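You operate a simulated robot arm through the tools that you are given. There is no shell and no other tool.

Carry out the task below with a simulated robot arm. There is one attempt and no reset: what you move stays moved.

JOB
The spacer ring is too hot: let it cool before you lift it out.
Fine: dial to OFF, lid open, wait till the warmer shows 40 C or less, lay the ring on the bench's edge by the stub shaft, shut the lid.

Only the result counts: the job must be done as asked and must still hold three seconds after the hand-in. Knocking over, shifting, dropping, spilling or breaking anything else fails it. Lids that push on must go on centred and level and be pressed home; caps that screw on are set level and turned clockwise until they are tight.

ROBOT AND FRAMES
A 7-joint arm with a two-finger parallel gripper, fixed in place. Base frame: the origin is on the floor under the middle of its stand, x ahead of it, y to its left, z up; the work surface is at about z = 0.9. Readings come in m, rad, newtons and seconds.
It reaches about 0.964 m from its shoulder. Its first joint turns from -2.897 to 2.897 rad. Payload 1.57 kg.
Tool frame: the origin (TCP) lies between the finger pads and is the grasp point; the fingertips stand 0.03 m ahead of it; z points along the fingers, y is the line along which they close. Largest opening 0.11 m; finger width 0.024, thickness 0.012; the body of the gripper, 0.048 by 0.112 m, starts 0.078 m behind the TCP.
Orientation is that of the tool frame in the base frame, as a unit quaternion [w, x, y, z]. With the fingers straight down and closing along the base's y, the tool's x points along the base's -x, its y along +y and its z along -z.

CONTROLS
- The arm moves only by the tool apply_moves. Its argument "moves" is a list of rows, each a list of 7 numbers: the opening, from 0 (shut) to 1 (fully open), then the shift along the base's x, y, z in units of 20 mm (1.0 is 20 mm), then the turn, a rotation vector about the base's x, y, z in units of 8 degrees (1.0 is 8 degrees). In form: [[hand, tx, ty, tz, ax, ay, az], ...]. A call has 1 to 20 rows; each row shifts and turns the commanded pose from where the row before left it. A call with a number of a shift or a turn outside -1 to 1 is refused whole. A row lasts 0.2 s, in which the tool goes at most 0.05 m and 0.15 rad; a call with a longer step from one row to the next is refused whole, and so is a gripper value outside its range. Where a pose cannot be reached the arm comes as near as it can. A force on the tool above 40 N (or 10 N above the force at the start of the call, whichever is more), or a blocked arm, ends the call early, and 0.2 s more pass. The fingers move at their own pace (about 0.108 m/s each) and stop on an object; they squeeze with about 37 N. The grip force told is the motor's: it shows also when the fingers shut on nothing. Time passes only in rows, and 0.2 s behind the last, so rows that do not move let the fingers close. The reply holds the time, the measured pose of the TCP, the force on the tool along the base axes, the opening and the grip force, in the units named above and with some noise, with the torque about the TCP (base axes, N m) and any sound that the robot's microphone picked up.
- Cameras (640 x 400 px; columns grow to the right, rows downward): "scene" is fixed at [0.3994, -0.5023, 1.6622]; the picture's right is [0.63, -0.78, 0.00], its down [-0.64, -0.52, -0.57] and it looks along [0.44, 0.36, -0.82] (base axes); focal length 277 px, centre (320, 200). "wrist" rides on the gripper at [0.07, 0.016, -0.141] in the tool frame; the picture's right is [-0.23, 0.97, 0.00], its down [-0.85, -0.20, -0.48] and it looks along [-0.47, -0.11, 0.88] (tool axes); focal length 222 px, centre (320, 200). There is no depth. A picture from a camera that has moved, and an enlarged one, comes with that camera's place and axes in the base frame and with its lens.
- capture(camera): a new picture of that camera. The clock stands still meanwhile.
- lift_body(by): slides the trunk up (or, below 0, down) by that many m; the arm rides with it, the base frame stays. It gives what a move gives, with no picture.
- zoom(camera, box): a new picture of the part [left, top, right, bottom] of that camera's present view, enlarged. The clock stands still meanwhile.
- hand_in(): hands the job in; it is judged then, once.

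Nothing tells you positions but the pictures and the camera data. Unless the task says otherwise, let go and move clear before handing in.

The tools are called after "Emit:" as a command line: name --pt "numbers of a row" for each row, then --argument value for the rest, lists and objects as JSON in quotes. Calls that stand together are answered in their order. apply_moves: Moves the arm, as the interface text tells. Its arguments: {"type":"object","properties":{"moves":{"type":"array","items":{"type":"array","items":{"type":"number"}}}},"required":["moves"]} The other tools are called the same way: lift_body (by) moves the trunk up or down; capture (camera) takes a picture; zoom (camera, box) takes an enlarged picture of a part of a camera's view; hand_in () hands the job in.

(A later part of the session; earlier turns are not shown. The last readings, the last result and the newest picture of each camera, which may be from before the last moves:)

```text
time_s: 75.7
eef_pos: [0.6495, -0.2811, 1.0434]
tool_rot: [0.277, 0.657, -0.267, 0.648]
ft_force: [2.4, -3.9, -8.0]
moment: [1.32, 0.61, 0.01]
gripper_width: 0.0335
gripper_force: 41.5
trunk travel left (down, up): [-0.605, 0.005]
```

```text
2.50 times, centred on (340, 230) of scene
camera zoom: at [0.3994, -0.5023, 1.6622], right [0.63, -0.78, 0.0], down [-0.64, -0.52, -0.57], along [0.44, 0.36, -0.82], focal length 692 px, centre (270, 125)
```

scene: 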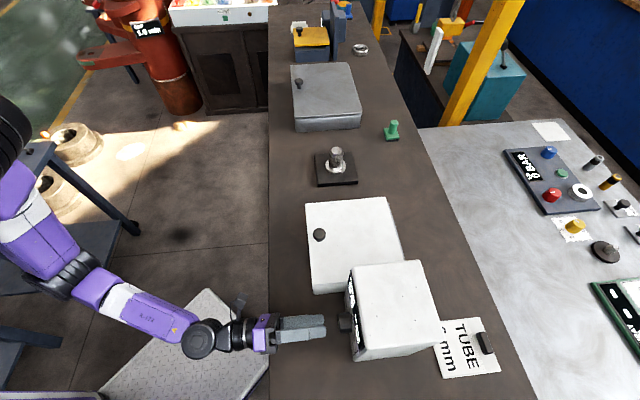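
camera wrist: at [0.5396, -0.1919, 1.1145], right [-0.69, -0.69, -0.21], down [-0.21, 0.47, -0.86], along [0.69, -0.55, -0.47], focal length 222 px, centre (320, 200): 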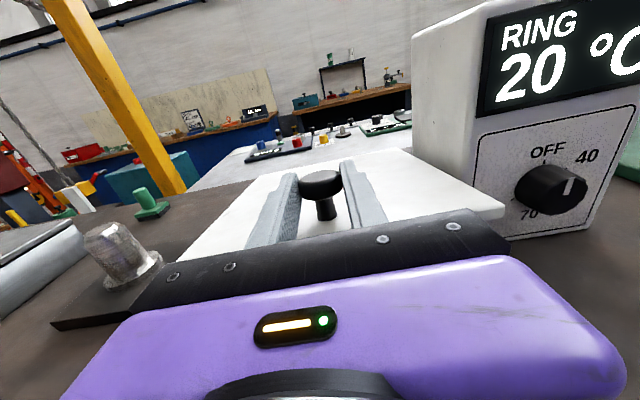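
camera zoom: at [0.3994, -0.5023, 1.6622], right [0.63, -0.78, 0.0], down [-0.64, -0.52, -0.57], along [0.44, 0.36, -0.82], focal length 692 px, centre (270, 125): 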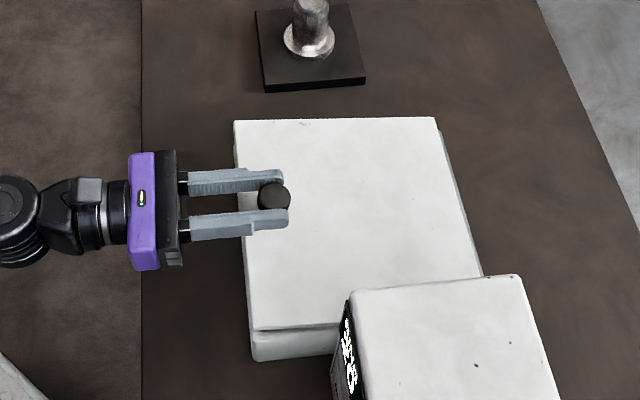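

The lid is hinged along its back edge. I'll follow the arc about the hinge, tilting the hand slightly along with it, and check partway.

Emit:
apply_moves --pt "0 0.184 -0.184 0.68 -0.14 -0.14 0" --pt "0 0.184 -0.184 0.68 -0.14 -0.14 0" --pt "0 0.255 -0.255 0.64 -0.14 -0.14 0" --pt "0 0.255 -0.255 0.64 -0.14 -0.14 0" --pt "0 0.318 -0.318 0.58 -0.14 -0.14 0" --pt "0 0.318 -0.318 0.58 -0.14 -0.14 0" --pt "0 0 0 0 0 0 0"

Emit:
capture --camera "wrist"

Emit:
capture --camera "scene"

```text
time_s: 77.3
eef_pos: [0.6796, -0.3103, 1.1228]
tool_rot: [0.298, 0.599, -0.245, 0.701]
ft_force: [-20.7, 17.4, 10.4]
moment: [2.25, 0.1, -0.16]
gripper_width: 0.0332
gripper_force: 41.8
trunk travel left (down, up): [-0.605, 0.005]
```

```text
taken
camera wrist: at [0.562, -0.2143, 1.1687], right [-0.67, -0.71, -0.21], down [-0.1, 0.37, -0.92], along [0.74, -0.6, -0.32], focal length 222 px, centre (320, 200)
```

wrist: 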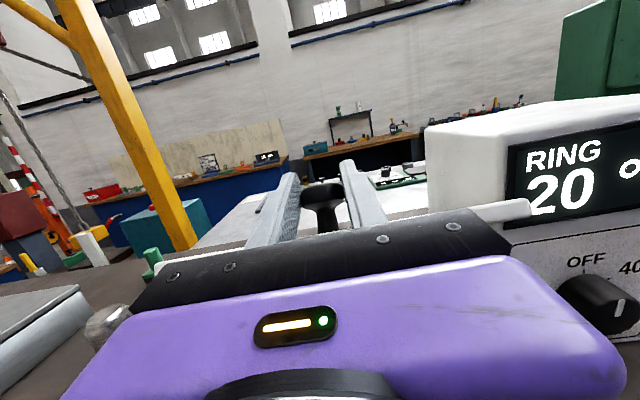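

```text
taken
```

scene: 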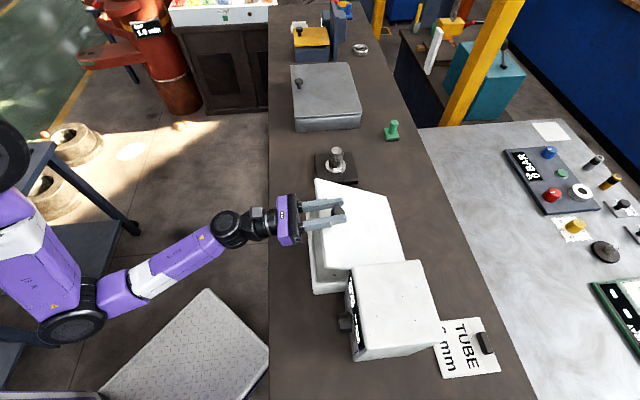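

The lid is rising, but the load shows my arc is slightly tight. I'll correct outward by about 2 mm and continue in short segments.

Emit:
apply_moves --pt "0 0.37 -0.37 0.58 -0.14 -0.14 0" --pt "0 0.38 -0.38 0.58 -0.14 -0.14 0" --pt "0 0 0 0 0 0 0"

Emit:
apply_moves --pt "0 0.42 -0.42 0.44 -0.14 -0.14 0" --pt "0 0.42 -0.42 0.44 -0.14 -0.14 0" --pt "0 0 0 0 0 0 0"

Emit:
capture --camera "scene"

Emit:
capture --camera "wrist"

```text
time_s: 77.5
eef_pos: [0.6787, -0.312, 1.1242]
tool_rot: [0.297, 0.598, -0.244, 0.704]
ft_force: [-20.3, 15.9, 8.1]
moment: [2.34, 0.28, -0.16]
gripper_width: 0.0339
gripper_force: 41.1
trunk travel left (down, up): [-0.605, 0.005]
stopped in row 1: the force on the tool passed its limit at 43 N (the readings are from after the stop); the commanded pose is now the measured one
```

```text
time_s: 77.8
eef_pos: [0.6799, -0.3121, 1.1259]
tool_rot: [0.295, 0.596, -0.244, 0.706]
ft_force: [-16.8, 14.0, 8.0]
moment: [2.17, 0.18, -0.3]
gripper_width: 0.0337
gripper_force: 41.2
trunk travel left (down, up): [-0.605, 0.005]
stopped in row 1: the force on the tool passed its limit at 62 N (the readings are from after the stop); the commanded pose is now the measured one
```

```text
taken
```

scene: 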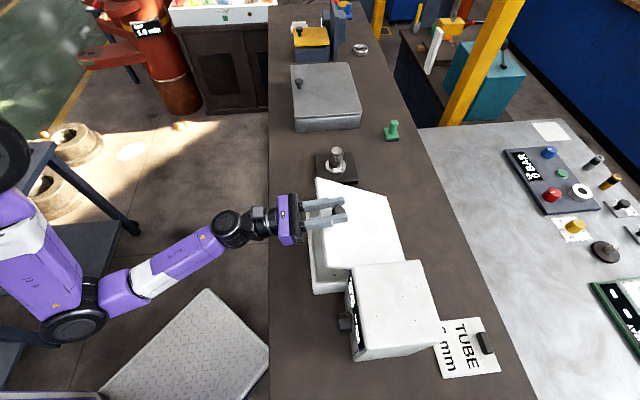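

```text
taken
camera wrist: at [0.5629, -0.2163, 1.1707], right [-0.66, -0.72, -0.22], down [-0.09, 0.37, -0.93], along [0.74, -0.6, -0.31], focal length 222 px, centre (320, 200)
```

wrist: 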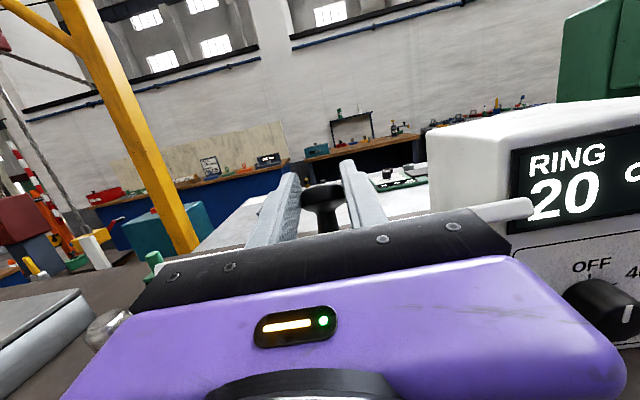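

The block makes sense: as the lid opens, its front edge rises under my horizontal fingers, so this grip can't open it fully. I'll lower the lid back along the same arc and re-grip the knob from above, with vertical fingers.

Emit:
apply_moves --pt "0 -0.34 0.34 -0.6 0.105 0.105 0" --pt "0 -0.34 0.34 -0.67 0.105 0.105 0" --pt "0 -0.255 0.255 -0.66 0.105 0.105 0" --pt "0 -0.255 0.255 -0.66 0.105 0.105 0" --pt "0 -0.184 0.184 -0.7 0.105 0.105 0" --pt "0 -0.184 0.184 -0.7 0.105 0.105 0" --pt "0 -0.085 0.085 -0.6 0.105 0.105 0" --pt "0 0 0 0 0 0 0"

Emit:
capture --camera "wrist"

Emit:
zoom --camera "scene" --box '[230, 150, 450, 310]'

```text
time_s: 79.6
eef_pos: [0.6485, -0.2813, 1.0328]
tool_rot: [0.278, 0.647, -0.264, 0.659]
ft_force: [-3.0, -7.3, 5.9]
moment: [-0.72, -1.08, -0.19]
gripper_width: 0.0334
gripper_force: 41.1
trunk travel left (down, up): [-0.605, 0.005]
```

```text
taken
camera wrist: at [0.5365, -0.1897, 1.0991], right [-0.69, -0.69, -0.22], down [-0.19, 0.46, -0.87], along [0.7, -0.56, -0.45], focal length 222 px, centre (320, 200)
```

wrist: 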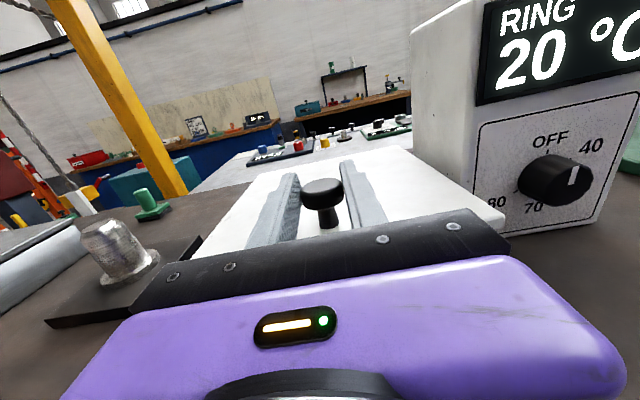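

```text
2.50 times, centred on (340, 230) of scene
camera zoom: at [0.3994, -0.5023, 1.6622], right [0.63, -0.78, 0.0], down [-0.64, -0.52, -0.57], along [0.44, 0.36, -0.82], focal length 692 px, centre (270, 125)
```

zoom: 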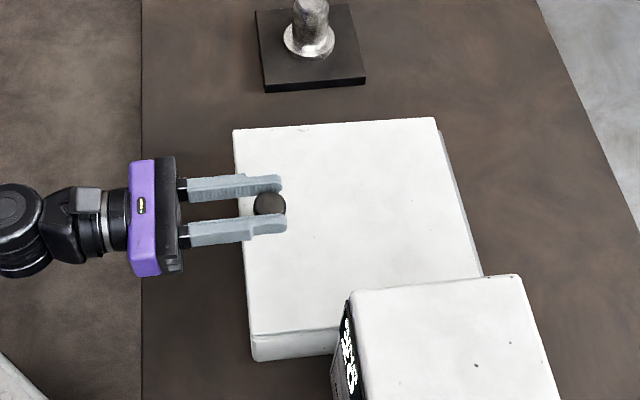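

Emit:
apply_moves --pt "0 -0.06 0.06 -0.3 0.1 0.1 0" --pt "0 -0.05 0.05 -0.3 0 0 0" --pt "0 0 0 -0.12 0 0 0" --pt "0 0 0 0 0 0 0"

Emit:
zoom --camera "scene" --box '[230, 150, 450, 310]'

```text
time_s: 80.6
eef_pos: [0.6457, -0.2781, 1.023]
tool_rot: [0.275, 0.65, -0.266, 0.656]
ft_force: [4.4, -17.2, 34.4]
moment: [-0.16, -0.82, -0.11]
gripper_width: 0.0339
gripper_force: 41.7
trunk travel left (down, up): [-0.605, 0.005]
```

```text
2.50 times, centred on (340, 230) of scene
camera zoom: at [0.3994, -0.5023, 1.6622], right [0.63, -0.78, 0.0], down [-0.64, -0.52, -0.57], along [0.44, 0.36, -0.82], focal length 692 px, centre (270, 125)
```

zoom: 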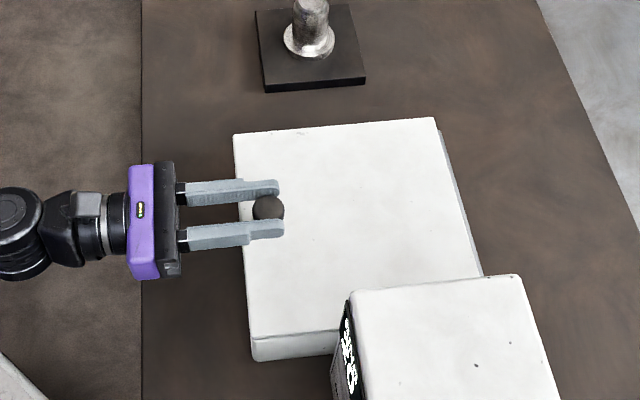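

The lid is seated again (34 N resisting). I'll ease off, open, and back straight out.

Emit:
apply_moves --pt "0 0 0 0.08 0 0 0" --pt "0.3 0 0 0 0 0 0" --pt "0.6 0 0 0 0 0 0" --pt "0.6 0 0 0 0 0 0" --pt "0.6 -0.4 0.4 0.1 0 0 0" --pt "0.6 -0.5 0.5 0.1 0 0 0" --pt "0.6 -0.5 0.5 0.2 0 0 0" --pt "0.6 -0.5 0.5 0.4 0 0 0" --pt "0.6 0 0 0.6 0 0 0" --pt "0.6 0 0 0.8 0 0 0" --pt "0.6 0 0 0.8 0 0 0" --pt "0.6 0 0 0.8 0 0 0" --pt "0.6 0 0 0.8 0 0 0" --pt "0.6 0 0 0.8 0 0 0" --pt "0.6 0 0 0 0 0 0"

Emit:
capture --camera "wrist"

Emit:
zoom --camera "scene" --box '[0, 0, 320, 400]'

```text
time_s: 83.8
eef_pos: [0.6089, -0.2398, 1.1279]
tool_rot: [0.275, 0.653, -0.265, 0.654]
ft_force: [-0.4, -0.4, -0.9]
moment: [0.02, -0.01, 0.01]
gripper_width: 0.0659
gripper_force: 0.2
trunk travel left (down, up): [-0.605, 0.005]
```

```text
taken
camera wrist: at [0.4977, -0.15, 1.1976], right [-0.69, -0.69, -0.22], down [-0.2, 0.47, -0.86], along [0.7, -0.55, -0.46], focal length 222 px, centre (320, 200)
```

wrist: 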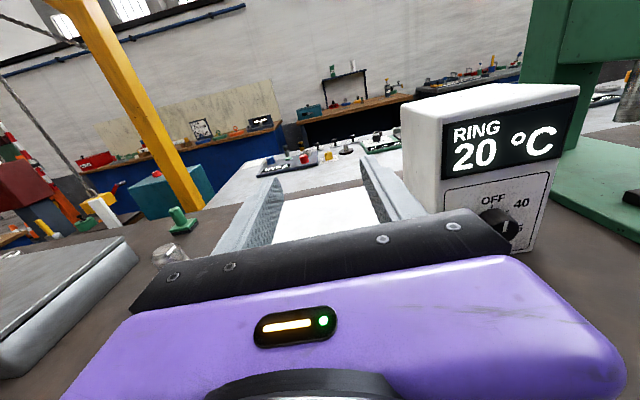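

```text
1.00 times, centred on (160, 200) of scene (not enlarged: the box is as wide or as high as the picture)
camera zoom: at [0.3994, -0.5023, 1.6622], right [0.63, -0.78, 0.0], down [-0.64, -0.52, -0.57], along [0.44, 0.36, -0.82], focal length 277 px, centre (480, 200)
```

zoom: 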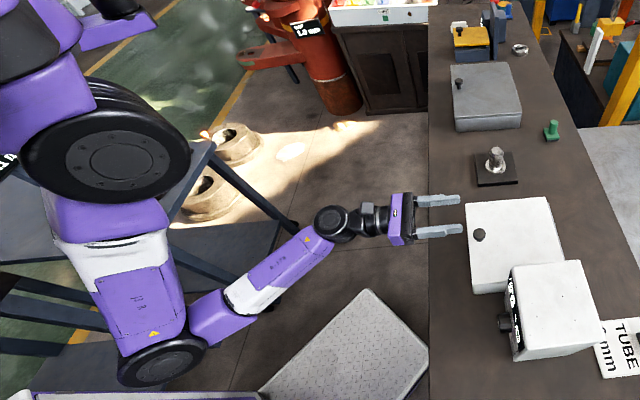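

I'm clear, and the lid and warmer haven't moved. Now I'll raise the hand and pitch the fingers down in stages so I can take the knob from above.

Emit:
apply_moves --pt "0.6 0.3 -0.3 0.6 0.4 0.4 0" --pt "0.6 0.4 -0.4 0.6 0.5 0.5 0" --pt "0.6 0.4 -0.4 0.6 0.5 0.5 0" --pt "0.6 0.4 -0.4 0.6 0.5 0.5 0" --pt "0.6 0.4 -0.4 0.6 0.5 0.5 0" --pt "0.6 0.4 -0.4 0.6 0.5 0.5 0" --pt "0.6 0 0 0 0 0 0"

Emit:
zoom --camera "scene" --box '[0, 0, 320, 400]'

```text
time_s: 85.4
eef_pos: [0.6668, -0.2947, 1.1798]
tool_rot: [0.198, 0.802, -0.325, 0.46]
ft_force: [0.2, 0.0, 0.9]
moment: [-0.03, 0.07, 0.04]
gripper_width: 0.0659
gripper_force: 0.1
out of reach, approached as far as the arm can: row 3, 4, 5, 6
trunk travel left (down, up): [-0.605, 0.005]
```

```text
1.00 times, centred on (160, 200) of scene (not enlarged: the box is as wide or as high as the picture)
camera zoom: at [0.3994, -0.5023, 1.6622], right [0.63, -0.78, 0.0], down [-0.64, -0.52, -0.57], along [0.44, 0.36, -0.82], focal length 277 px, centre (480, 200)
```

zoom: 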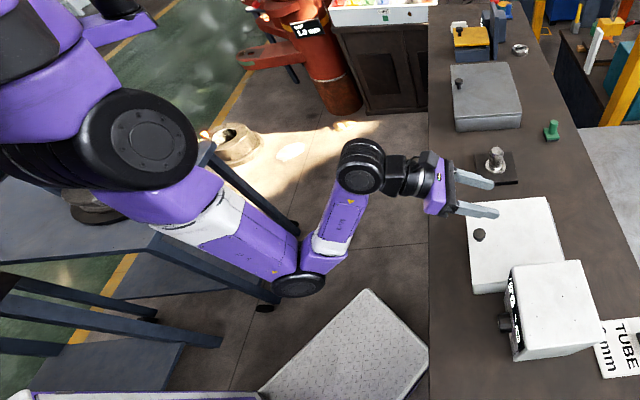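

In this elbow-low posture the wrist can't pitch beyond about 30° down, so I need the original elbow-up posture. I'll level the hand again at a safe height, then roll clockwise, the reverse of what caused the flip.

Emit:
apply_moves --pt "0.6 -0.1 0.1 0.7 -0.5 -0.5 0" --pt "0.6 -0.1 0.1 0.7 -0.5 -0.5 0" --pt "0.6 0 0 0.7 -0.5 -0.5 0" --pt "0.6 0 0 0.7 -0.5 -0.5 0" --pt "0.6 0 0 0.7 -0.5 -0.5 0" --pt "0.6 0 0 0.7 -0.15 -0.15 0" --pt "0.6 0 0 0.7 0 0 0" --pt "0.6 0 0 0.7 0 0 0" --pt "0.6 0 0 0 0 0 0"

Emit:
apply_moves --pt "0.6 0 0 0 0.4 -0.4 0" --pt "0.6 0 0 0 0.5 -0.5 0" --pt "0.6 0 0 0 0.5 -0.5 0" --pt "0.6 0 0 0 0.5 -0.5 0" --pt "0.6 0 0 0 0.5 -0.5 0" --pt "0.6 0 0 0 0.5 -0.5 0" --pt "0.6 0 0 0 0.5 -0.5 0" --pt "0.6 0 0 0 0.5 -0.5 0" --pt "0.6 0 0 0 0 0 0"

Emit:
zoom --camera "scene" --box '[0, 0, 320, 400]'

```text
time_s: 87.4
eef_pos: [0.6853, -0.3063, 1.277]
tool_rot: [0.269, 0.669, -0.272, 0.637]
ft_force: [-0.5, -0.4, 0.8]
moment: [0.01, -0.03, 0.03]
gripper_width: 0.0661
gripper_force: 0.0
out of reach, approached as far as the arm can: row 1, 2, 7, 8
trunk travel left (down, up): [-0.605, 0.005]
```

```text
time_s: 89.4
eef_pos: [0.6864, -0.3053, 1.276]
tool_rot: [-0.003, 0.522, -0.493, 0.696]
ft_force: [-0.9, -0.1, -0.3]
moment: [0.0, 0.02, -0.03]
gripper_width: 0.0661
gripper_force: 0.1
trunk travel left (down, up): [-0.605, 0.005]
```

```text
1.00 times, centred on (160, 200) of scene (not enlarged: the box is as wide or as high as the picture)
camera zoom: at [0.3994, -0.5023, 1.6622], right [0.63, -0.78, 0.0], down [-0.64, -0.52, -0.57], along [0.44, 0.36, -0.82], focal length 277 px, centre (480, 200)
```

zoom: 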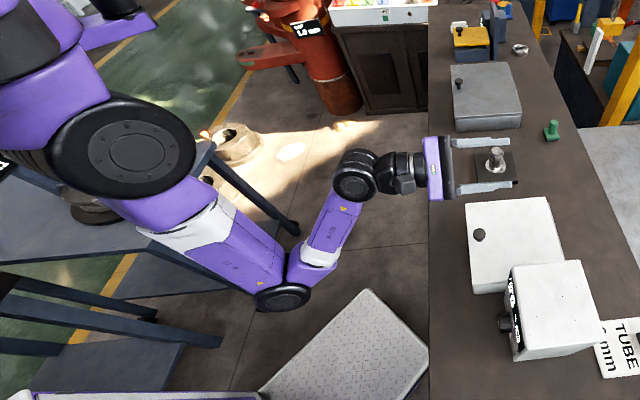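

Emit:
apply_moves --pt "0.6 0 0 0 0.4 -0.4 0" --pt "0.6 0 0 0 0.5 -0.5 0" --pt "0.6 0 0 0 0.5 -0.5 0" --pt "0.6 0 0 0 0.5 -0.5 0" --pt "0.6 0 0 0 0.5 -0.5 0" --pt "0.6 0 0 0 0.5 -0.5 0" --pt "0.6 0 0 0 0.5 -0.5 0" --pt "0.6 0 0 0 0.5 -0.5 0" --pt "0.6 0 0 0 0 0 0"

Emit:
zoom --camera "scene" --box '[0, 0, 320, 400]'

```text
time_s: 91.4
eef_pos: [0.6841, -0.3062, 1.2761]
tool_rot: [-0.271, 0.298, -0.642, 0.653]
ft_force: [-0.8, 0.2, -0.4]
moment: [-0.06, -0.02, -0.03]
gripper_width: 0.066
gripper_force: 0.1
trunk travel left (down, up): [-0.605, 0.005]
```

```text
1.00 times, centred on (160, 200) of scene (not enlarged: the box is as wide or as high as the picture)
camera zoom: at [0.3994, -0.5023, 1.6622], right [0.63, -0.78, 0.0], down [-0.64, -0.52, -0.57], along [0.44, 0.36, -0.82], focal length 277 px, centre (480, 200)
```

zoom: 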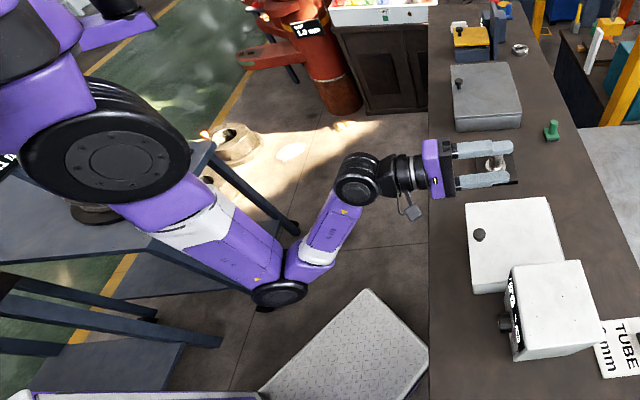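

The wrist is back at the earlier roll angle but the elbow is still low. I'll try pitching the hand down from here in small steps in free air and watch how the arm responds.

Emit:
apply_moves --pt "0.6 0 0 0.3 0.4 0.4 0" --pt "0.6 0 0 0.3 0.5 0.5 0" --pt "0.6 0 0 0.3 0.5 0.5 0" --pt "0.6 0 0 0.3 0.5 0.5 0" --pt "0.6 0 0 0.3 0.5 0.5 0" --pt "0.6 0 0 0.3 0.5 0.5 0" --pt "0.6 0 0 0 0 0 0"

Emit:
zoom --camera "scene" --box '[0, 0, 320, 400]'

```text
time_s: 93.0
eef_pos: [0.701, -0.3187, 1.3039]
tool_rot: [0.191, -0.364, 0.8, -0.437]
ft_force: [0.1, -0.4, 0.0]
moment: [-0.02, 0.01, 0.0]
gripper_width: 0.066
gripper_force: 0.1
out of reach, approached as far as the arm can: row 1, 2, 3
trunk travel left (down, up): [-0.605, 0.005]
```

```text
1.00 times, centred on (160, 200) of scene (not enlarged: the box is as wide or as high as the picture)
camera zoom: at [0.3994, -0.5023, 1.6622], right [0.63, -0.78, 0.0], down [-0.64, -0.52, -0.57], along [0.44, 0.36, -0.82], focal length 277 px, centre (480, 200)
```

zoom: 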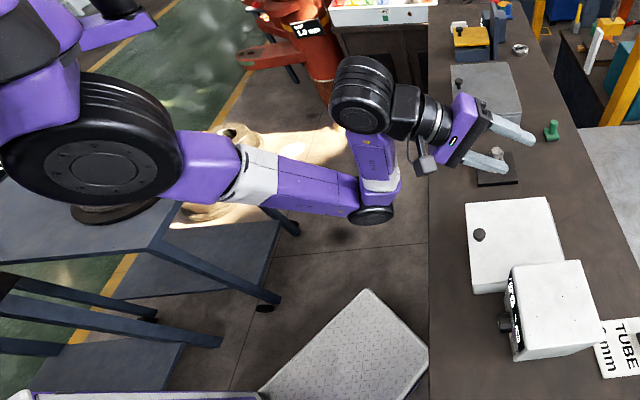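

That worked: the arm changed branch and now pitches freely. I'll continue pitching down.

Emit:
apply_moves --pt "0.6 0 0 0.2 0.4 0.4 0" --pt "0.6 0 0 0.2 0.5 0.5 0" --pt "0.6 0 0 0.2 0.5 0.5 0" --pt "0.6 0 0 0.2 0.5 0.5 0" --pt "0.6 0 0 0.2 0.5 0.5 0" --pt "0.6 0 0 0 0 0 0"

Emit:
zoom --camera "scene" --box '[0, 0, 320, 400]'

```text
time_s: 94.4
eef_pos: [0.7012, -0.3174, 1.3227]
tool_rot: [0.113, -0.394, 0.882, -0.232]
ft_force: [0.3, -1.3, 0.4]
moment: [0.03, 0.01, 0.01]
gripper_width: 0.0659
gripper_force: 0.1
trunk travel left (down, up): [-0.605, 0.005]
```

```text
1.00 times, centred on (160, 200) of scene (not enlarged: the box is as wide or as high as the picture)
camera zoom: at [0.3994, -0.5023, 1.6622], right [0.63, -0.78, 0.0], down [-0.64, -0.52, -0.57], along [0.44, 0.36, -0.82], focal length 277 px, centre (480, 200)
```

zoom: 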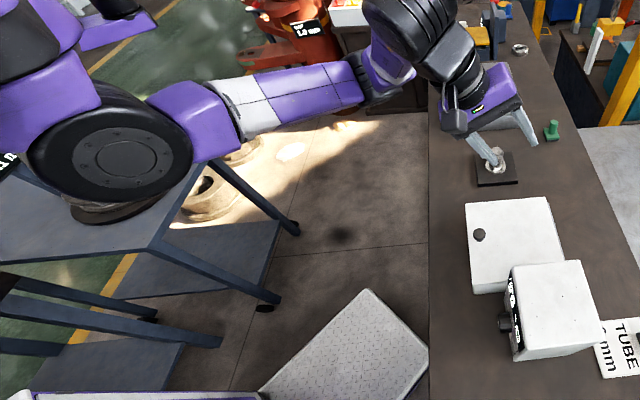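

Emit:
apply_moves --pt "0.6 0 0 0 0.4 0.4 0" --pt "0.6 0 0 0 0.5 0.5 0" --pt "0.6 0 0 0 0.5 0.5 0" --pt "0.6 0 0 0 0.5 0.5 0" --pt "0.6 0 0 0 0.5 0.5 0" --pt "0.6 0 0 0 0.27 0.27 0" --pt "0.6 0 0 0 0 0 0"

Emit:
zoom --camera "scene" --box '[0, 0, 320, 400]'

Emit:
capture --camera "wrist"

```text
time_s: 96.0
eef_pos: [0.7026, -0.3175, 1.3239]
tool_rot: [0.02, -0.402, 0.915, 0.01]
ft_force: [0.0, 0.0, -0.3]
moment: [0.0, -0.02, -0.04]
gripper_width: 0.066
gripper_force: 0.1
trunk travel left (down, up): [-0.605, 0.005]
```

```text
1.00 times, centred on (160, 200) of scene (not enlarged: the box is as wide or as high as the picture)
camera zoom: at [0.3994, -0.5023, 1.6622], right [0.63, -0.78, 0.0], down [-0.64, -0.52, -0.57], along [0.44, 0.36, -0.82], focal length 277 px, centre (480, 200)
```

zoom: 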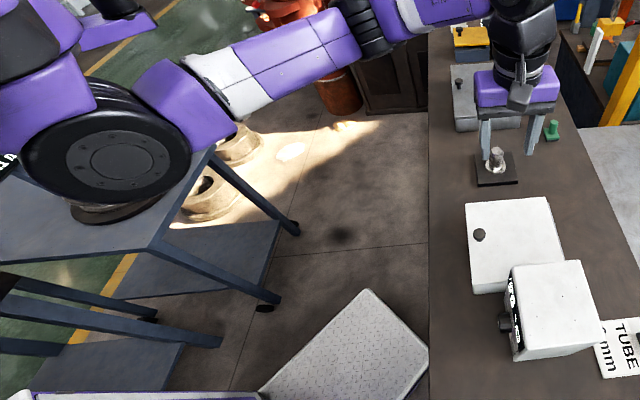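

```text
taken
camera wrist: at [0.6389, -0.363, 1.462], right [-0.56, 0.83, 0.01], down [0.71, 0.48, 0.51], along [0.42, 0.3, -0.86], focal length 222 px, centre (320, 200)
```

wrist: 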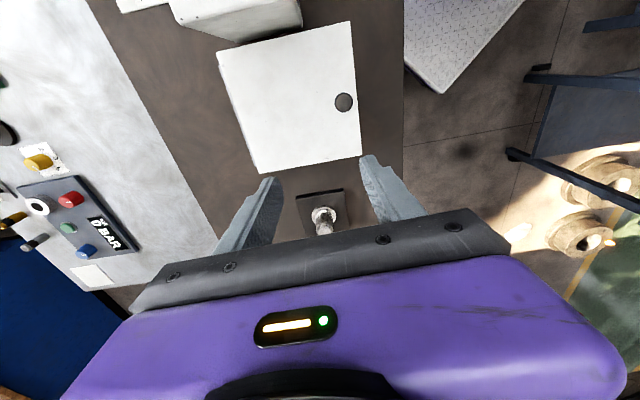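

The hand is vertical with the elbow up. I'll fix the small tilt and yaw it about -92° so the fingers close along the bench.

Emit:
apply_moves --pt "0.6 0 0 0 -0.225 0.225 0" --pt "0.6 0 0 0 0 0 -0.7" --pt "0.6 0 0 0 0 0 -0.9" --pt "0.6 0 0 0 0 0 -0.9" --pt "0.6 0 0 0 0 0 -0.9" --pt "0.6 0 0 0 0 0 -0.9" --pt "0.6 0 0 0 0 0 -0.9" --pt "0.6 0 0 0 0 0 -0.9" --pt "0.6 0 0 0 0 0 -0.9" --pt "0.6 0 0 0 0 0 -0.9" --pt "0.6 0 0 0 0 0 -0.9" --pt "0.6 0 0 0 0 0 -0.9" --pt "0.6 0 0 0 0 0 -0.9" --pt "0.6 0 0 0 0 0 -0.9" --pt "0.6 0 0 0 0 0 0"

Emit:
zoom --camera "scene" --box '[0, 0, 320, 400]'

Emit:
capture --camera "wrist"

```text
time_s: 99.2
eef_pos: [0.7006, -0.3169, 1.3237]
tool_rot: [0.001, 0.379, 0.926, 0.002]
ft_force: [0.6, -0.3, -0.8]
moment: [0.03, 0.03, 0.0]
gripper_width: 0.0661
gripper_force: 0.1
trunk travel left (down, up): [-0.605, 0.005]
```

```text
1.00 times, centred on (160, 200) of scene (not enlarged: the box is as wide or as high as the picture)
camera zoom: at [0.3994, -0.5023, 1.6622], right [0.63, -0.78, 0.0], down [-0.64, -0.52, -0.57], along [0.44, 0.36, -0.82], focal length 277 px, centre (480, 200)
```

zoom: 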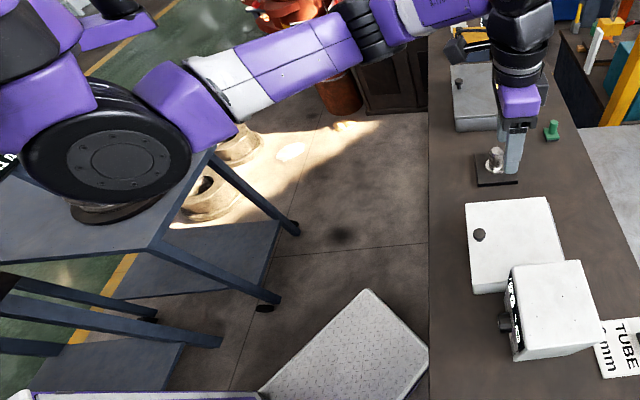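

```text
taken
camera wrist: at [0.6632, -0.2576, 1.4652], right [0.85, 0.53, 0.01], down [0.47, -0.74, 0.48], along [0.26, -0.4, -0.88], focal length 222 px, centre (320, 200)
```

wrist: 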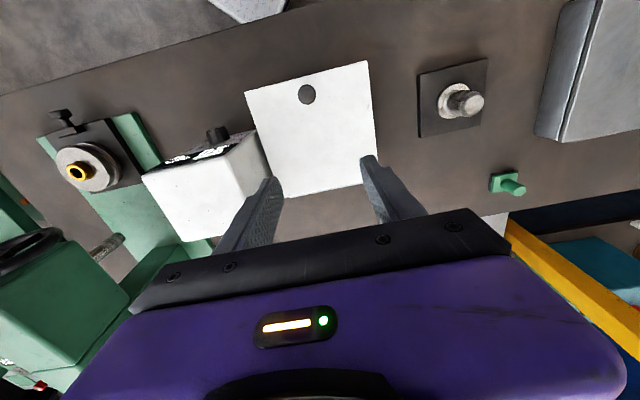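

The hand is vertical, closing along the bench. I'll line up over the knob while high, then lower the trunk part of the way.

Emit:
apply_moves --pt "0.6 -0.4 0.25 0 0 0 0" --pt "0.6 -0.6 0.4 0 0 0 0" --pt "0.6 -0.6 0.4 0 0 0 0" --pt "0.6 -0.6 0.35 0 0 0 0" --pt "0.6 0 0 0 0 0 0"

Emit:
lift_body --by -0.15

Emit:
zoom --camera "scene" --box '[0, 0, 320, 400]'

Emit:
capture --camera "wrist"

```text
time_s: 100.4
eef_pos: [0.6584, -0.2883, 1.3231]
tool_rot: [0.0, 0.38, 0.925, 0.003]
ft_force: [0.7, 0.9, -0.3]
moment: [-0.02, -0.02, 0.0]
gripper_width: 0.0661
gripper_force: 0.0
trunk travel left (down, up): [-0.605, 0.005]
```

```text
time_s: 102.2
eef_pos: [0.6572, -0.2886, 1.1743]
tool_rot: [0.001, 0.379, 0.926, 0.001]
ft_force: [0.0, -0.4, -0.8]
moment: [-0.02, 0.03, -0.02]
gripper_width: 0.0663
gripper_force: 0.0
trunk travel left (down, up): [-0.455, 0.155]
```

```text
1.00 times, centred on (160, 200) of scene (not enlarged: the box is as wide or as high as the picture)
camera zoom: at [0.3994, -0.5023, 1.6622], right [0.63, -0.78, 0.0], down [-0.64, -0.52, -0.57], along [0.44, 0.36, -0.82], focal length 277 px, centre (480, 200)
```

zoom: 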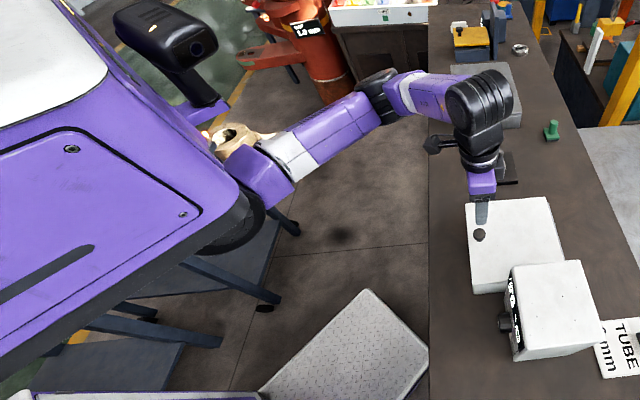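

```text
taken
camera wrist: at [0.6193, -0.2293, 1.3151], right [0.85, 0.53, 0.01], down [0.47, -0.74, 0.48], along [0.26, -0.4, -0.88], focal length 222 px, centre (320, 200)
```

wrist: 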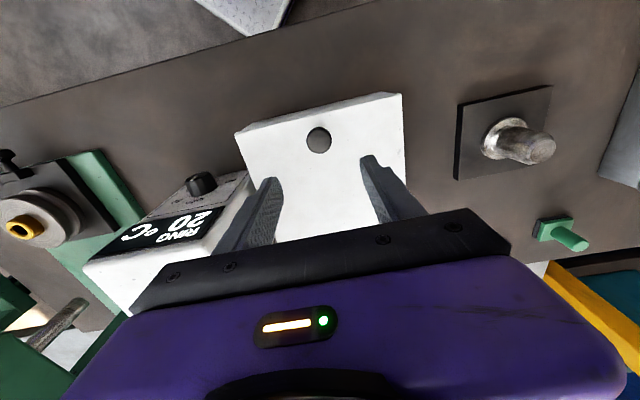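

I'm well aligned over the knob. I'll lower to grip it from above, with the fingertips staying just above the lid.

Emit:
apply_moves --pt "0.6 -0.03 0.03 -0.5 0 0 0" --pt "0.6 -0.03 0.03 -0.7 0 0 0" --pt "0.6 0 0 -0.7 0 0 0" --pt "0.6 0 0 -0.7 0 0 0" --pt "0.6 0 0 -0.7 0 0 0" --pt "0.6 0 0 -0.7 0 0 0" --pt "0.6 0 0 -0.7 0 0 0" --pt "0.6 0 0 -0.7 0 0 0" --pt "0.6 0 0 -0.7 0 0 0" --pt "0.6 0 0 -0.6 0 0 0" --pt "0.6 0 0 -0.4 0 0 0" --pt "0.6 0 0 0 0 0 0"

Emit:
capture --camera "wrist"

Emit:
zoom --camera "scene" --box '[230, 150, 450, 310]'

```text
time_s: 104.8
eef_pos: [0.6576, -0.2884, 1.0314]
tool_rot: [0.001, 0.379, 0.926, 0.002]
ft_force: [0.6, -0.3, 0.7]
moment: [0.0, -0.03, -0.02]
gripper_width: 0.0659
gripper_force: 0.1
trunk travel left (down, up): [-0.455, 0.155]
```

```text
taken
camera wrist: at [0.6185, -0.2281, 1.1731], right [0.84, 0.53, 0.01], down [0.47, -0.74, 0.48], along [0.26, -0.4, -0.88], focal length 222 px, centre (320, 200)
```

wrist: 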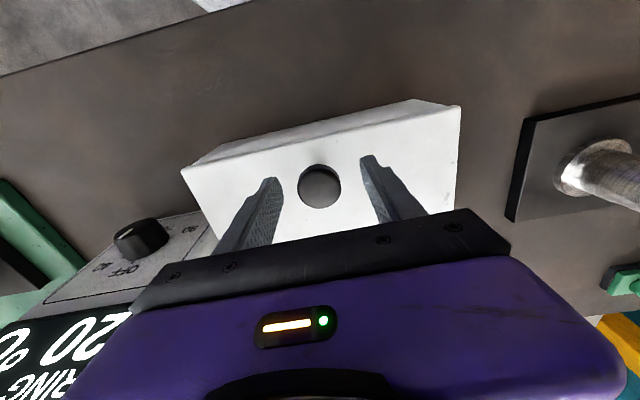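

```text
2.50 times, centred on (340, 230) of scene
camera zoom: at [0.3994, -0.5023, 1.6622], right [0.63, -0.78, 0.0], down [-0.64, -0.52, -0.57], along [0.44, 0.36, -0.82], focal length 692 px, centre (270, 125)
```

zoom: 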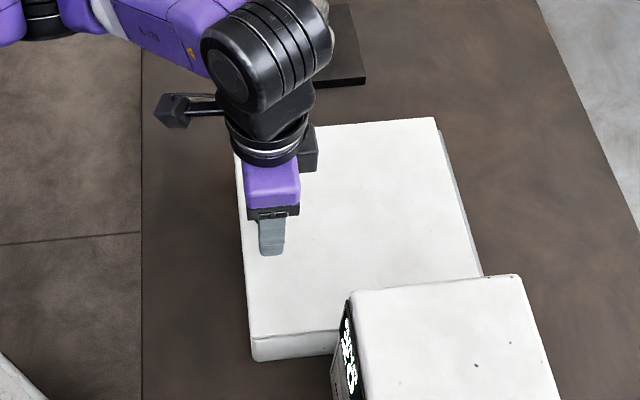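

Emit:
apply_moves --pt "0.6 -0.1 0.1 0 0 0 0" --pt "0.4 0 0 0 0 0 0" --pt "0.3 0 0 0 0 0 0" --pt "0.15 0 0 0 0 0 0" --pt "0 0 0 0 0 0 0" --pt "0 0 0 0 0 0 0"

Emit:
apply_moves --pt "0 0.02 -0.02 0.2 0 0 0" --pt "0 0.03 -0.03 0.3 0 0 0" --pt "0 0.05 -0.05 0.4 0 0 0" --pt "0 0.07 -0.07 0.4 0 0 0" --pt "0 0 0 0 0 0 0"

Emit:
zoom --camera "scene" --box '[230, 150, 450, 310]'

```text
time_s: 106.2
eef_pos: [0.6543, -0.2864, 1.0319]
tool_rot: [0.0, 0.379, 0.925, 0.002]
ft_force: [-4.6, -4.8, -0.2]
moment: [-0.26, 0.22, -0.05]
gripper_width: 0.0336
gripper_force: 41.6
trunk travel left (down, up): [-0.455, 0.155]
```

```text
time_s: 107.4
eef_pos: [0.6597, -0.2912, 1.0562]
tool_rot: [0.001, 0.38, 0.925, 0.003]
ft_force: [-4.6, -11.8, -6.6]
moment: [0.54, 0.89, -0.22]
gripper_width: 0.0336
gripper_force: 41.3
trunk travel left (down, up): [-0.455, 0.155]
```

```text
2.50 times, centred on (340, 230) of scene
camera zoom: at [0.3994, -0.5023, 1.6622], right [0.63, -0.78, 0.0], down [-0.64, -0.52, -0.57], along [0.44, 0.36, -0.82], focal length 692 px, centre (270, 125)
```

zoom: 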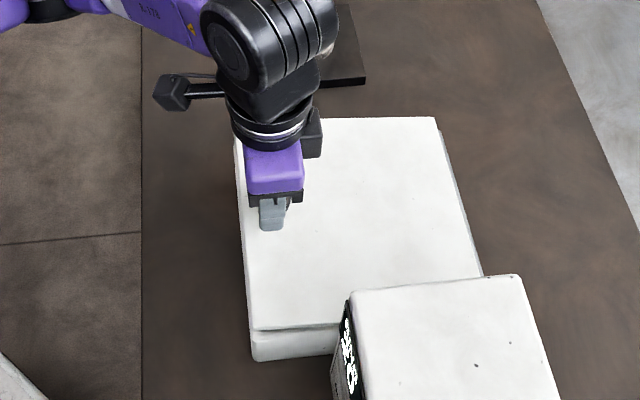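

The top grip lifts the lid cleanly. I'll follow the hinge arc with the hand vertical, checking the load after each segment.

Emit:
apply_moves --pt "0 0.15 -0.19 0.7 0 0 0" --pt "0 0.17 -0.17 0.71 0 0 0" --pt "0 0.237 -0.237 0.67 0 0 0" --pt "0 0.237 -0.237 0.67 0 0 0" --pt "0 0 0 0 0 0 0"

Emit:
zoom --camera "scene" --box '[230, 150, 450, 310]'

```text
time_s: 108.6
eef_pos: [0.6748, -0.3052, 1.1119]
tool_rot: [0.001, 0.379, 0.926, 0.002]
ft_force: [1.7, -9.4, -11.6]
moment: [0.71, 0.71, 0.11]
gripper_width: 0.0335
gripper_force: 40.9
trunk travel left (down, up): [-0.455, 0.155]
```

```text
2.50 times, centred on (340, 230) of scene
camera zoom: at [0.3994, -0.5023, 1.6622], right [0.63, -0.78, 0.0], down [-0.64, -0.52, -0.57], along [0.44, 0.36, -0.82], focal length 692 px, centre (270, 125)
```

zoom: 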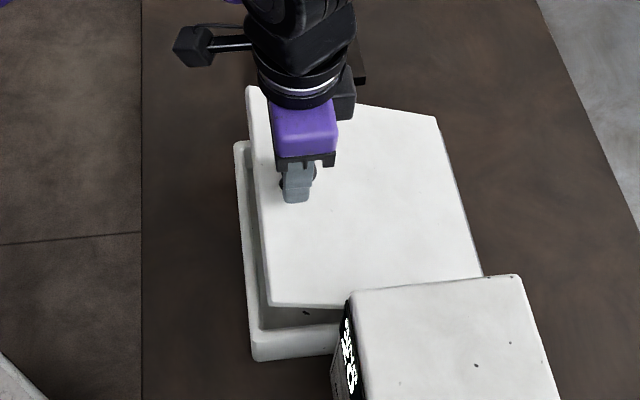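

Emit:
apply_moves --pt "0 0.32 -0.32 0.6 0 0 0" --pt "0 0.302 -0.302 0.61 0 0 0" --pt "0 0.361 -0.361 0.55 0 0 0" --pt "0 0.361 -0.361 0.55 0 0 0" --pt "0 0 0 0 0 0 0"

Emit:
zoom --camera "scene" --box '[230, 100, 450, 310]'

```text
time_s: 109.8
eef_pos: [0.7014, -0.3329, 1.1591]
tool_rot: [0.001, 0.379, 0.925, 0.002]
ft_force: [-4.2, -2.9, -7.6]
moment: [0.86, 0.91, 0.13]
gripper_width: 0.0336
gripper_force: 41.7
trunk travel left (down, up): [-0.455, 0.155]
```

```text
1.90 times, centred on (340, 205) of scene
camera zoom: at [0.3994, -0.5023, 1.6622], right [0.63, -0.78, 0.0], down [-0.64, -0.52, -0.57], along [0.44, 0.36, -0.82], focal length 527 px, centre (282, 190)
```

zoom: 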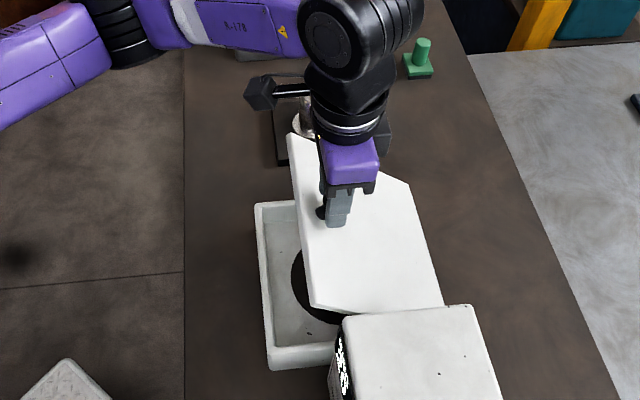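

The lid is about 39° open, and I can see a dark round part in the well. Continuing the arc.

Emit:
apply_moves --pt "0 0.41 -0.41 0.477 0 0 0" --pt "0 0.41 -0.41 0.477 0 0 0" --pt "0 0.454 -0.454 0.392 0 0 0" --pt "0 0.454 -0.454 0.392 0 0 0" --pt "0 0 0 0 0 0 0"

Emit:
zoom --camera "scene" --box '[230, 100, 450, 310]'

```text
time_s: 111.0
eef_pos: [0.7362, -0.3683, 1.1933]
tool_rot: [0.001, 0.379, 0.925, 0.002]
ft_force: [-5.7, -1.6, -8.7]
moment: [0.92, 0.94, 0.0]
gripper_width: 0.0336
gripper_force: 41.4
trunk travel left (down, up): [-0.455, 0.155]
```

```text
1.90 times, centred on (340, 205) of scene
camera zoom: at [0.3994, -0.5023, 1.6622], right [0.63, -0.78, 0.0], down [-0.64, -0.52, -0.57], along [0.44, 0.36, -0.82], focal length 527 px, centre (282, 190)
```

zoom: 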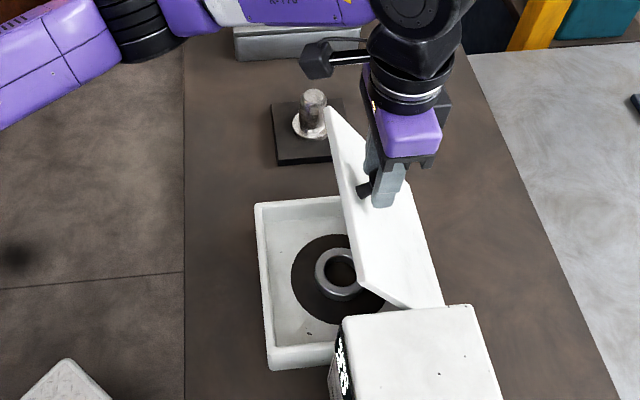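

The ring is now visible, sitting on the black heating plate. I'll continue past vertical.

Emit:
apply_moves --pt "0 0.486 -0.486 0.3 0 0 0" --pt "0 0.486 -0.486 0.3 0 0 0" --pt "0 0.513 -0.513 0.2 0 0 0" --pt "0 0.513 -0.513 0.2 0 0 0" --pt "0 0 0 0 0 0 0"

Emit:
apply_moves --pt "0 0.529 -0.529 0.0975 0 0 0" --pt "0 0.529 -0.529 0.0975 0 0 0" --pt "0 0.53 -0.53 0 0 0 0" --pt "0 0.53 -0.53 0 0 0 0" --pt "0 0 0 0 0 0 0"

Emit:
capture --camera "scene"

Emit:
capture --camera "wrist"

```text
time_s: 112.2
eef_pos: [0.7754, -0.4076, 1.2122]
tool_rot: [0.002, 0.378, 0.926, 0.002]
ft_force: [-7.9, -0.6, -7.6]
moment: [0.83, 1.05, -0.08]
gripper_width: 0.0335
gripper_force: 41.4
trunk travel left (down, up): [-0.455, 0.155]
```

```text
time_s: 113.4
eef_pos: [0.8163, -0.4471, 1.2192]
tool_rot: [-0.002, 0.38, 0.925, 0.005]
ft_force: [-29.5, 22.1, -4.9]
moment: [0.6, 0.7, -0.27]
gripper_width: 0.0339
gripper_force: 41.9
trunk travel left (down, up): [-0.455, 0.155]
```

```text
taken
```

scene: 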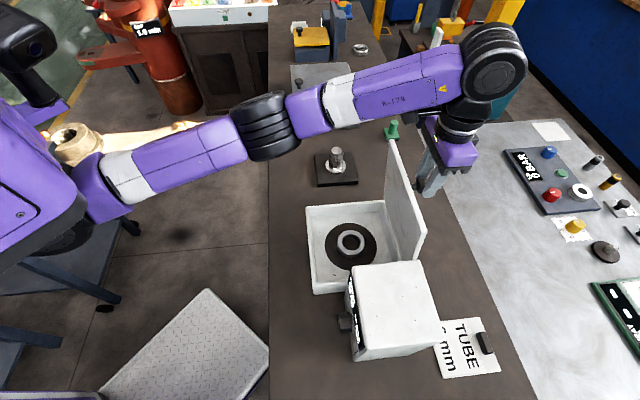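

```text
taken
camera wrist: at [0.7777, -0.3886, 1.3612], right [0.85, 0.53, 0.0], down [0.47, -0.75, 0.47], along [0.26, -0.4, -0.88], focal length 222 px, centre (320, 200)
```

wrist: 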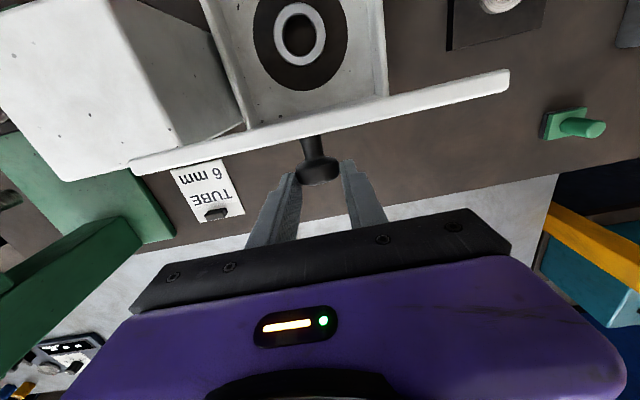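

The lid has met a firm stop near upright (about 85°). I'll take the push off, release the knob slowly, and check that the lid stays.

Emit:
apply_moves --pt "0 -0.07 0.07 0 0 0 0" --pt "0 0 0 0 0 0 0"

Emit:
apply_moves --pt "0.32 0 0 0 0 0 0" --pt "0.36 0 0 0 0 0 0" --pt "0.42 0 0 0 0 0 0"

Emit:
capture --camera "scene"

Emit:
capture --camera "wrist"

```text
time_s: 114.0
eef_pos: [0.8159, -0.4472, 1.219]
tool_rot: [0.0, 0.379, 0.925, 0.004]
ft_force: [-14.7, 12.4, 5.0]
moment: [0.92, 0.78, -0.38]
gripper_width: 0.0336
gripper_force: 41.5
trunk travel left (down, up): [-0.455, 0.155]
```

```text
time_s: 114.8
eef_pos: [0.8156, -0.4492, 1.2175]
tool_rot: [0.0, 0.378, 0.926, 0.002]
ft_force: [-0.2, 0.3, 0.3]
moment: [0.0, 0.0, -0.01]
gripper_width: 0.0462
gripper_force: 0.1
trunk travel left (down, up): [-0.455, 0.155]
```

```text
taken
```

scene: 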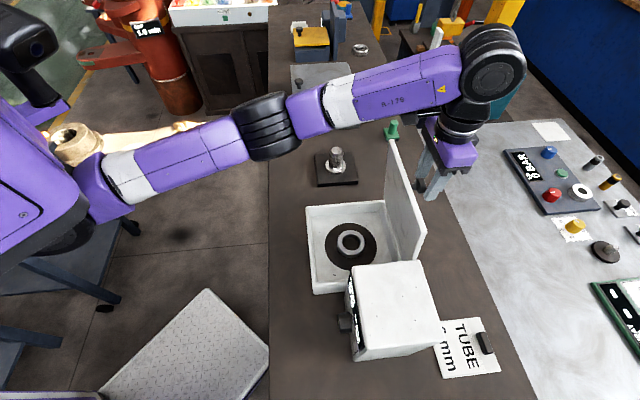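

```text
taken
camera wrist: at [0.7777, -0.3888, 1.3594], right [0.84, 0.53, 0.01], down [0.47, -0.74, 0.48], along [0.26, -0.4, -0.88], focal length 222 px, centre (320, 200)
```

wrist: 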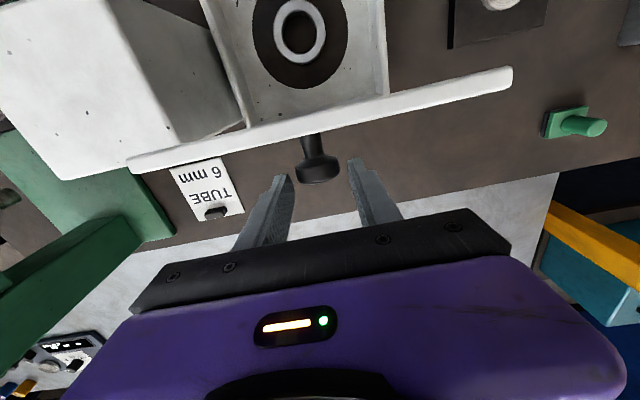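

The lid holds by itself so far. I'll wait a second with the fingers open and check again.

Emit:
apply_moves --pt "0.6 0 0 0 0 0 0" --pt "0.6 0 0 0 0 0 0" --pt "0.6 0 0 0 0 0 0" --pt "0.6 0 0 0 0 0 0" --pt "0.6 0 0 0 0 0 0" --pt "0.6 0 0 0 0 0 0" --pt "0.6 0 0 0 0 0 0" --pt "0.6 0 0 0 0 0 0"

Emit:
capture --camera "scene"

Emit:
zoom --camera "scene" --box '[290, 130, 450, 310]'

```text
time_s: 116.6
eef_pos: [0.8167, -0.4482, 1.217]
tool_rot: [0.001, 0.378, 0.926, 0.003]
ft_force: [-0.7, -0.5, 0.1]
moment: [0.03, -0.02, 0.02]
gripper_width: 0.0661
gripper_force: 0.1
trunk travel left (down, up): [-0.455, 0.155]
```

```text
taken
```

scene: 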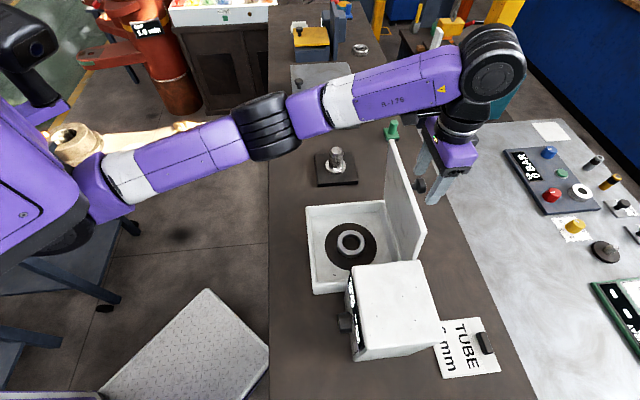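

```text
2.22 times, centred on (370, 220) of scene
camera zoom: at [0.3994, -0.5023, 1.6622], right [0.63, -0.78, 0.0], down [-0.64, -0.52, -0.57], along [0.44, 0.36, -0.82], focal length 615 px, centre (209, 156)
```

zoom: 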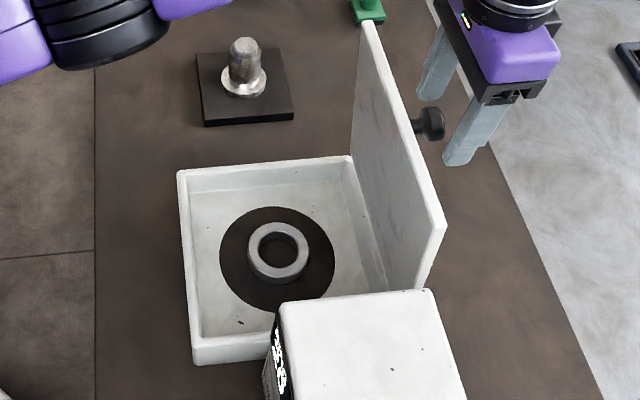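

The lid stays open on its own. The ring lies on the heating plate at about a≈0.762, b≈0.268, with an outer diameter of about 80 mm, and the display is well below 40 °C. I'll rise clear of the knob and lid, then move over the ring.

Emit:
apply_moves --pt "0.6 0 0 0.5 0 0 0" --pt "0.6 0 0 0.8 0 0 0" --pt "0.6 0 0 0.9 0 0 0" --pt "0.6 0 0 0.9 0 0 0" --pt "0.6 0 0 0.9 0 0 0" --pt "0.6 0 0 0.9 0 0 0" --pt "0.6 0 0 0.9 0 0 0" --pt "0.6 -0.5 0.5 0 0 0 0" --pt "0.6 -0.6 0.6 0 0 0 0" --pt "0.8 -0.6 0.6 0 0 0 0" --pt "0.9 -0.6 0.6 0 0 0 0" --pt "1 -0.6 0.6 0 0 0 0" --pt "1 -0.6 0.6 0 0 0 0" --pt "1 -0.6 0.6 0 0 0 0" --pt "1 -0.5 0.5 0 0 0 0" --pt "1 0 0 0 0 0 0"

Emit:
capture --camera "wrist"

Emit:
capture --camera "scene"

```text
time_s: 120.0
eef_pos: [0.8038, -0.4333, 1.3362]
tool_rot: [0.0, 0.378, 0.926, 0.003]
ft_force: [0.6, -0.1, -0.3]
moment: [0.02, -0.01, 0.0]
gripper_width: 0.1103
gripper_force: 0.2
out of reach, approached as far as the arm can: row 6, 7, 8, 9, 10, 11, 12, 13, 14, 15
trunk travel left (down, up): [-0.455, 0.155]
```

```text
taken
camera wrist: at [0.7647, -0.3732, 1.4774], right [0.85, 0.53, 0.01], down [0.47, -0.74, 0.48], along [0.26, -0.4, -0.88], focal length 222 px, centre (320, 200)
```

wrist: 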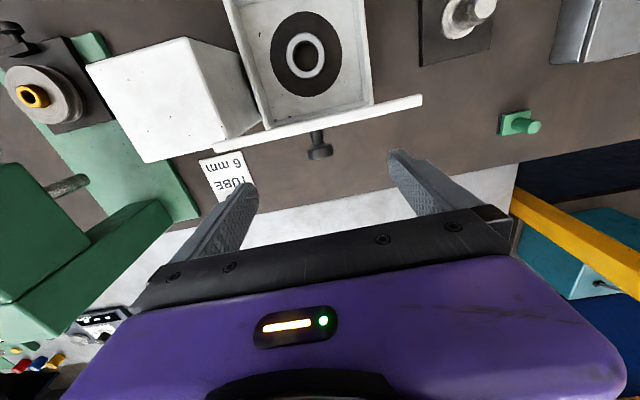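

```text
taken
```

scene: 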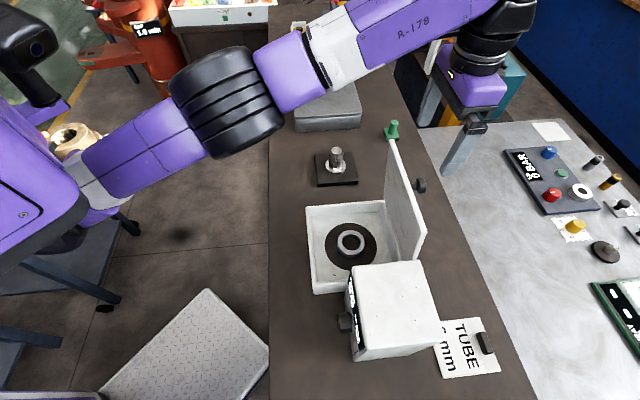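

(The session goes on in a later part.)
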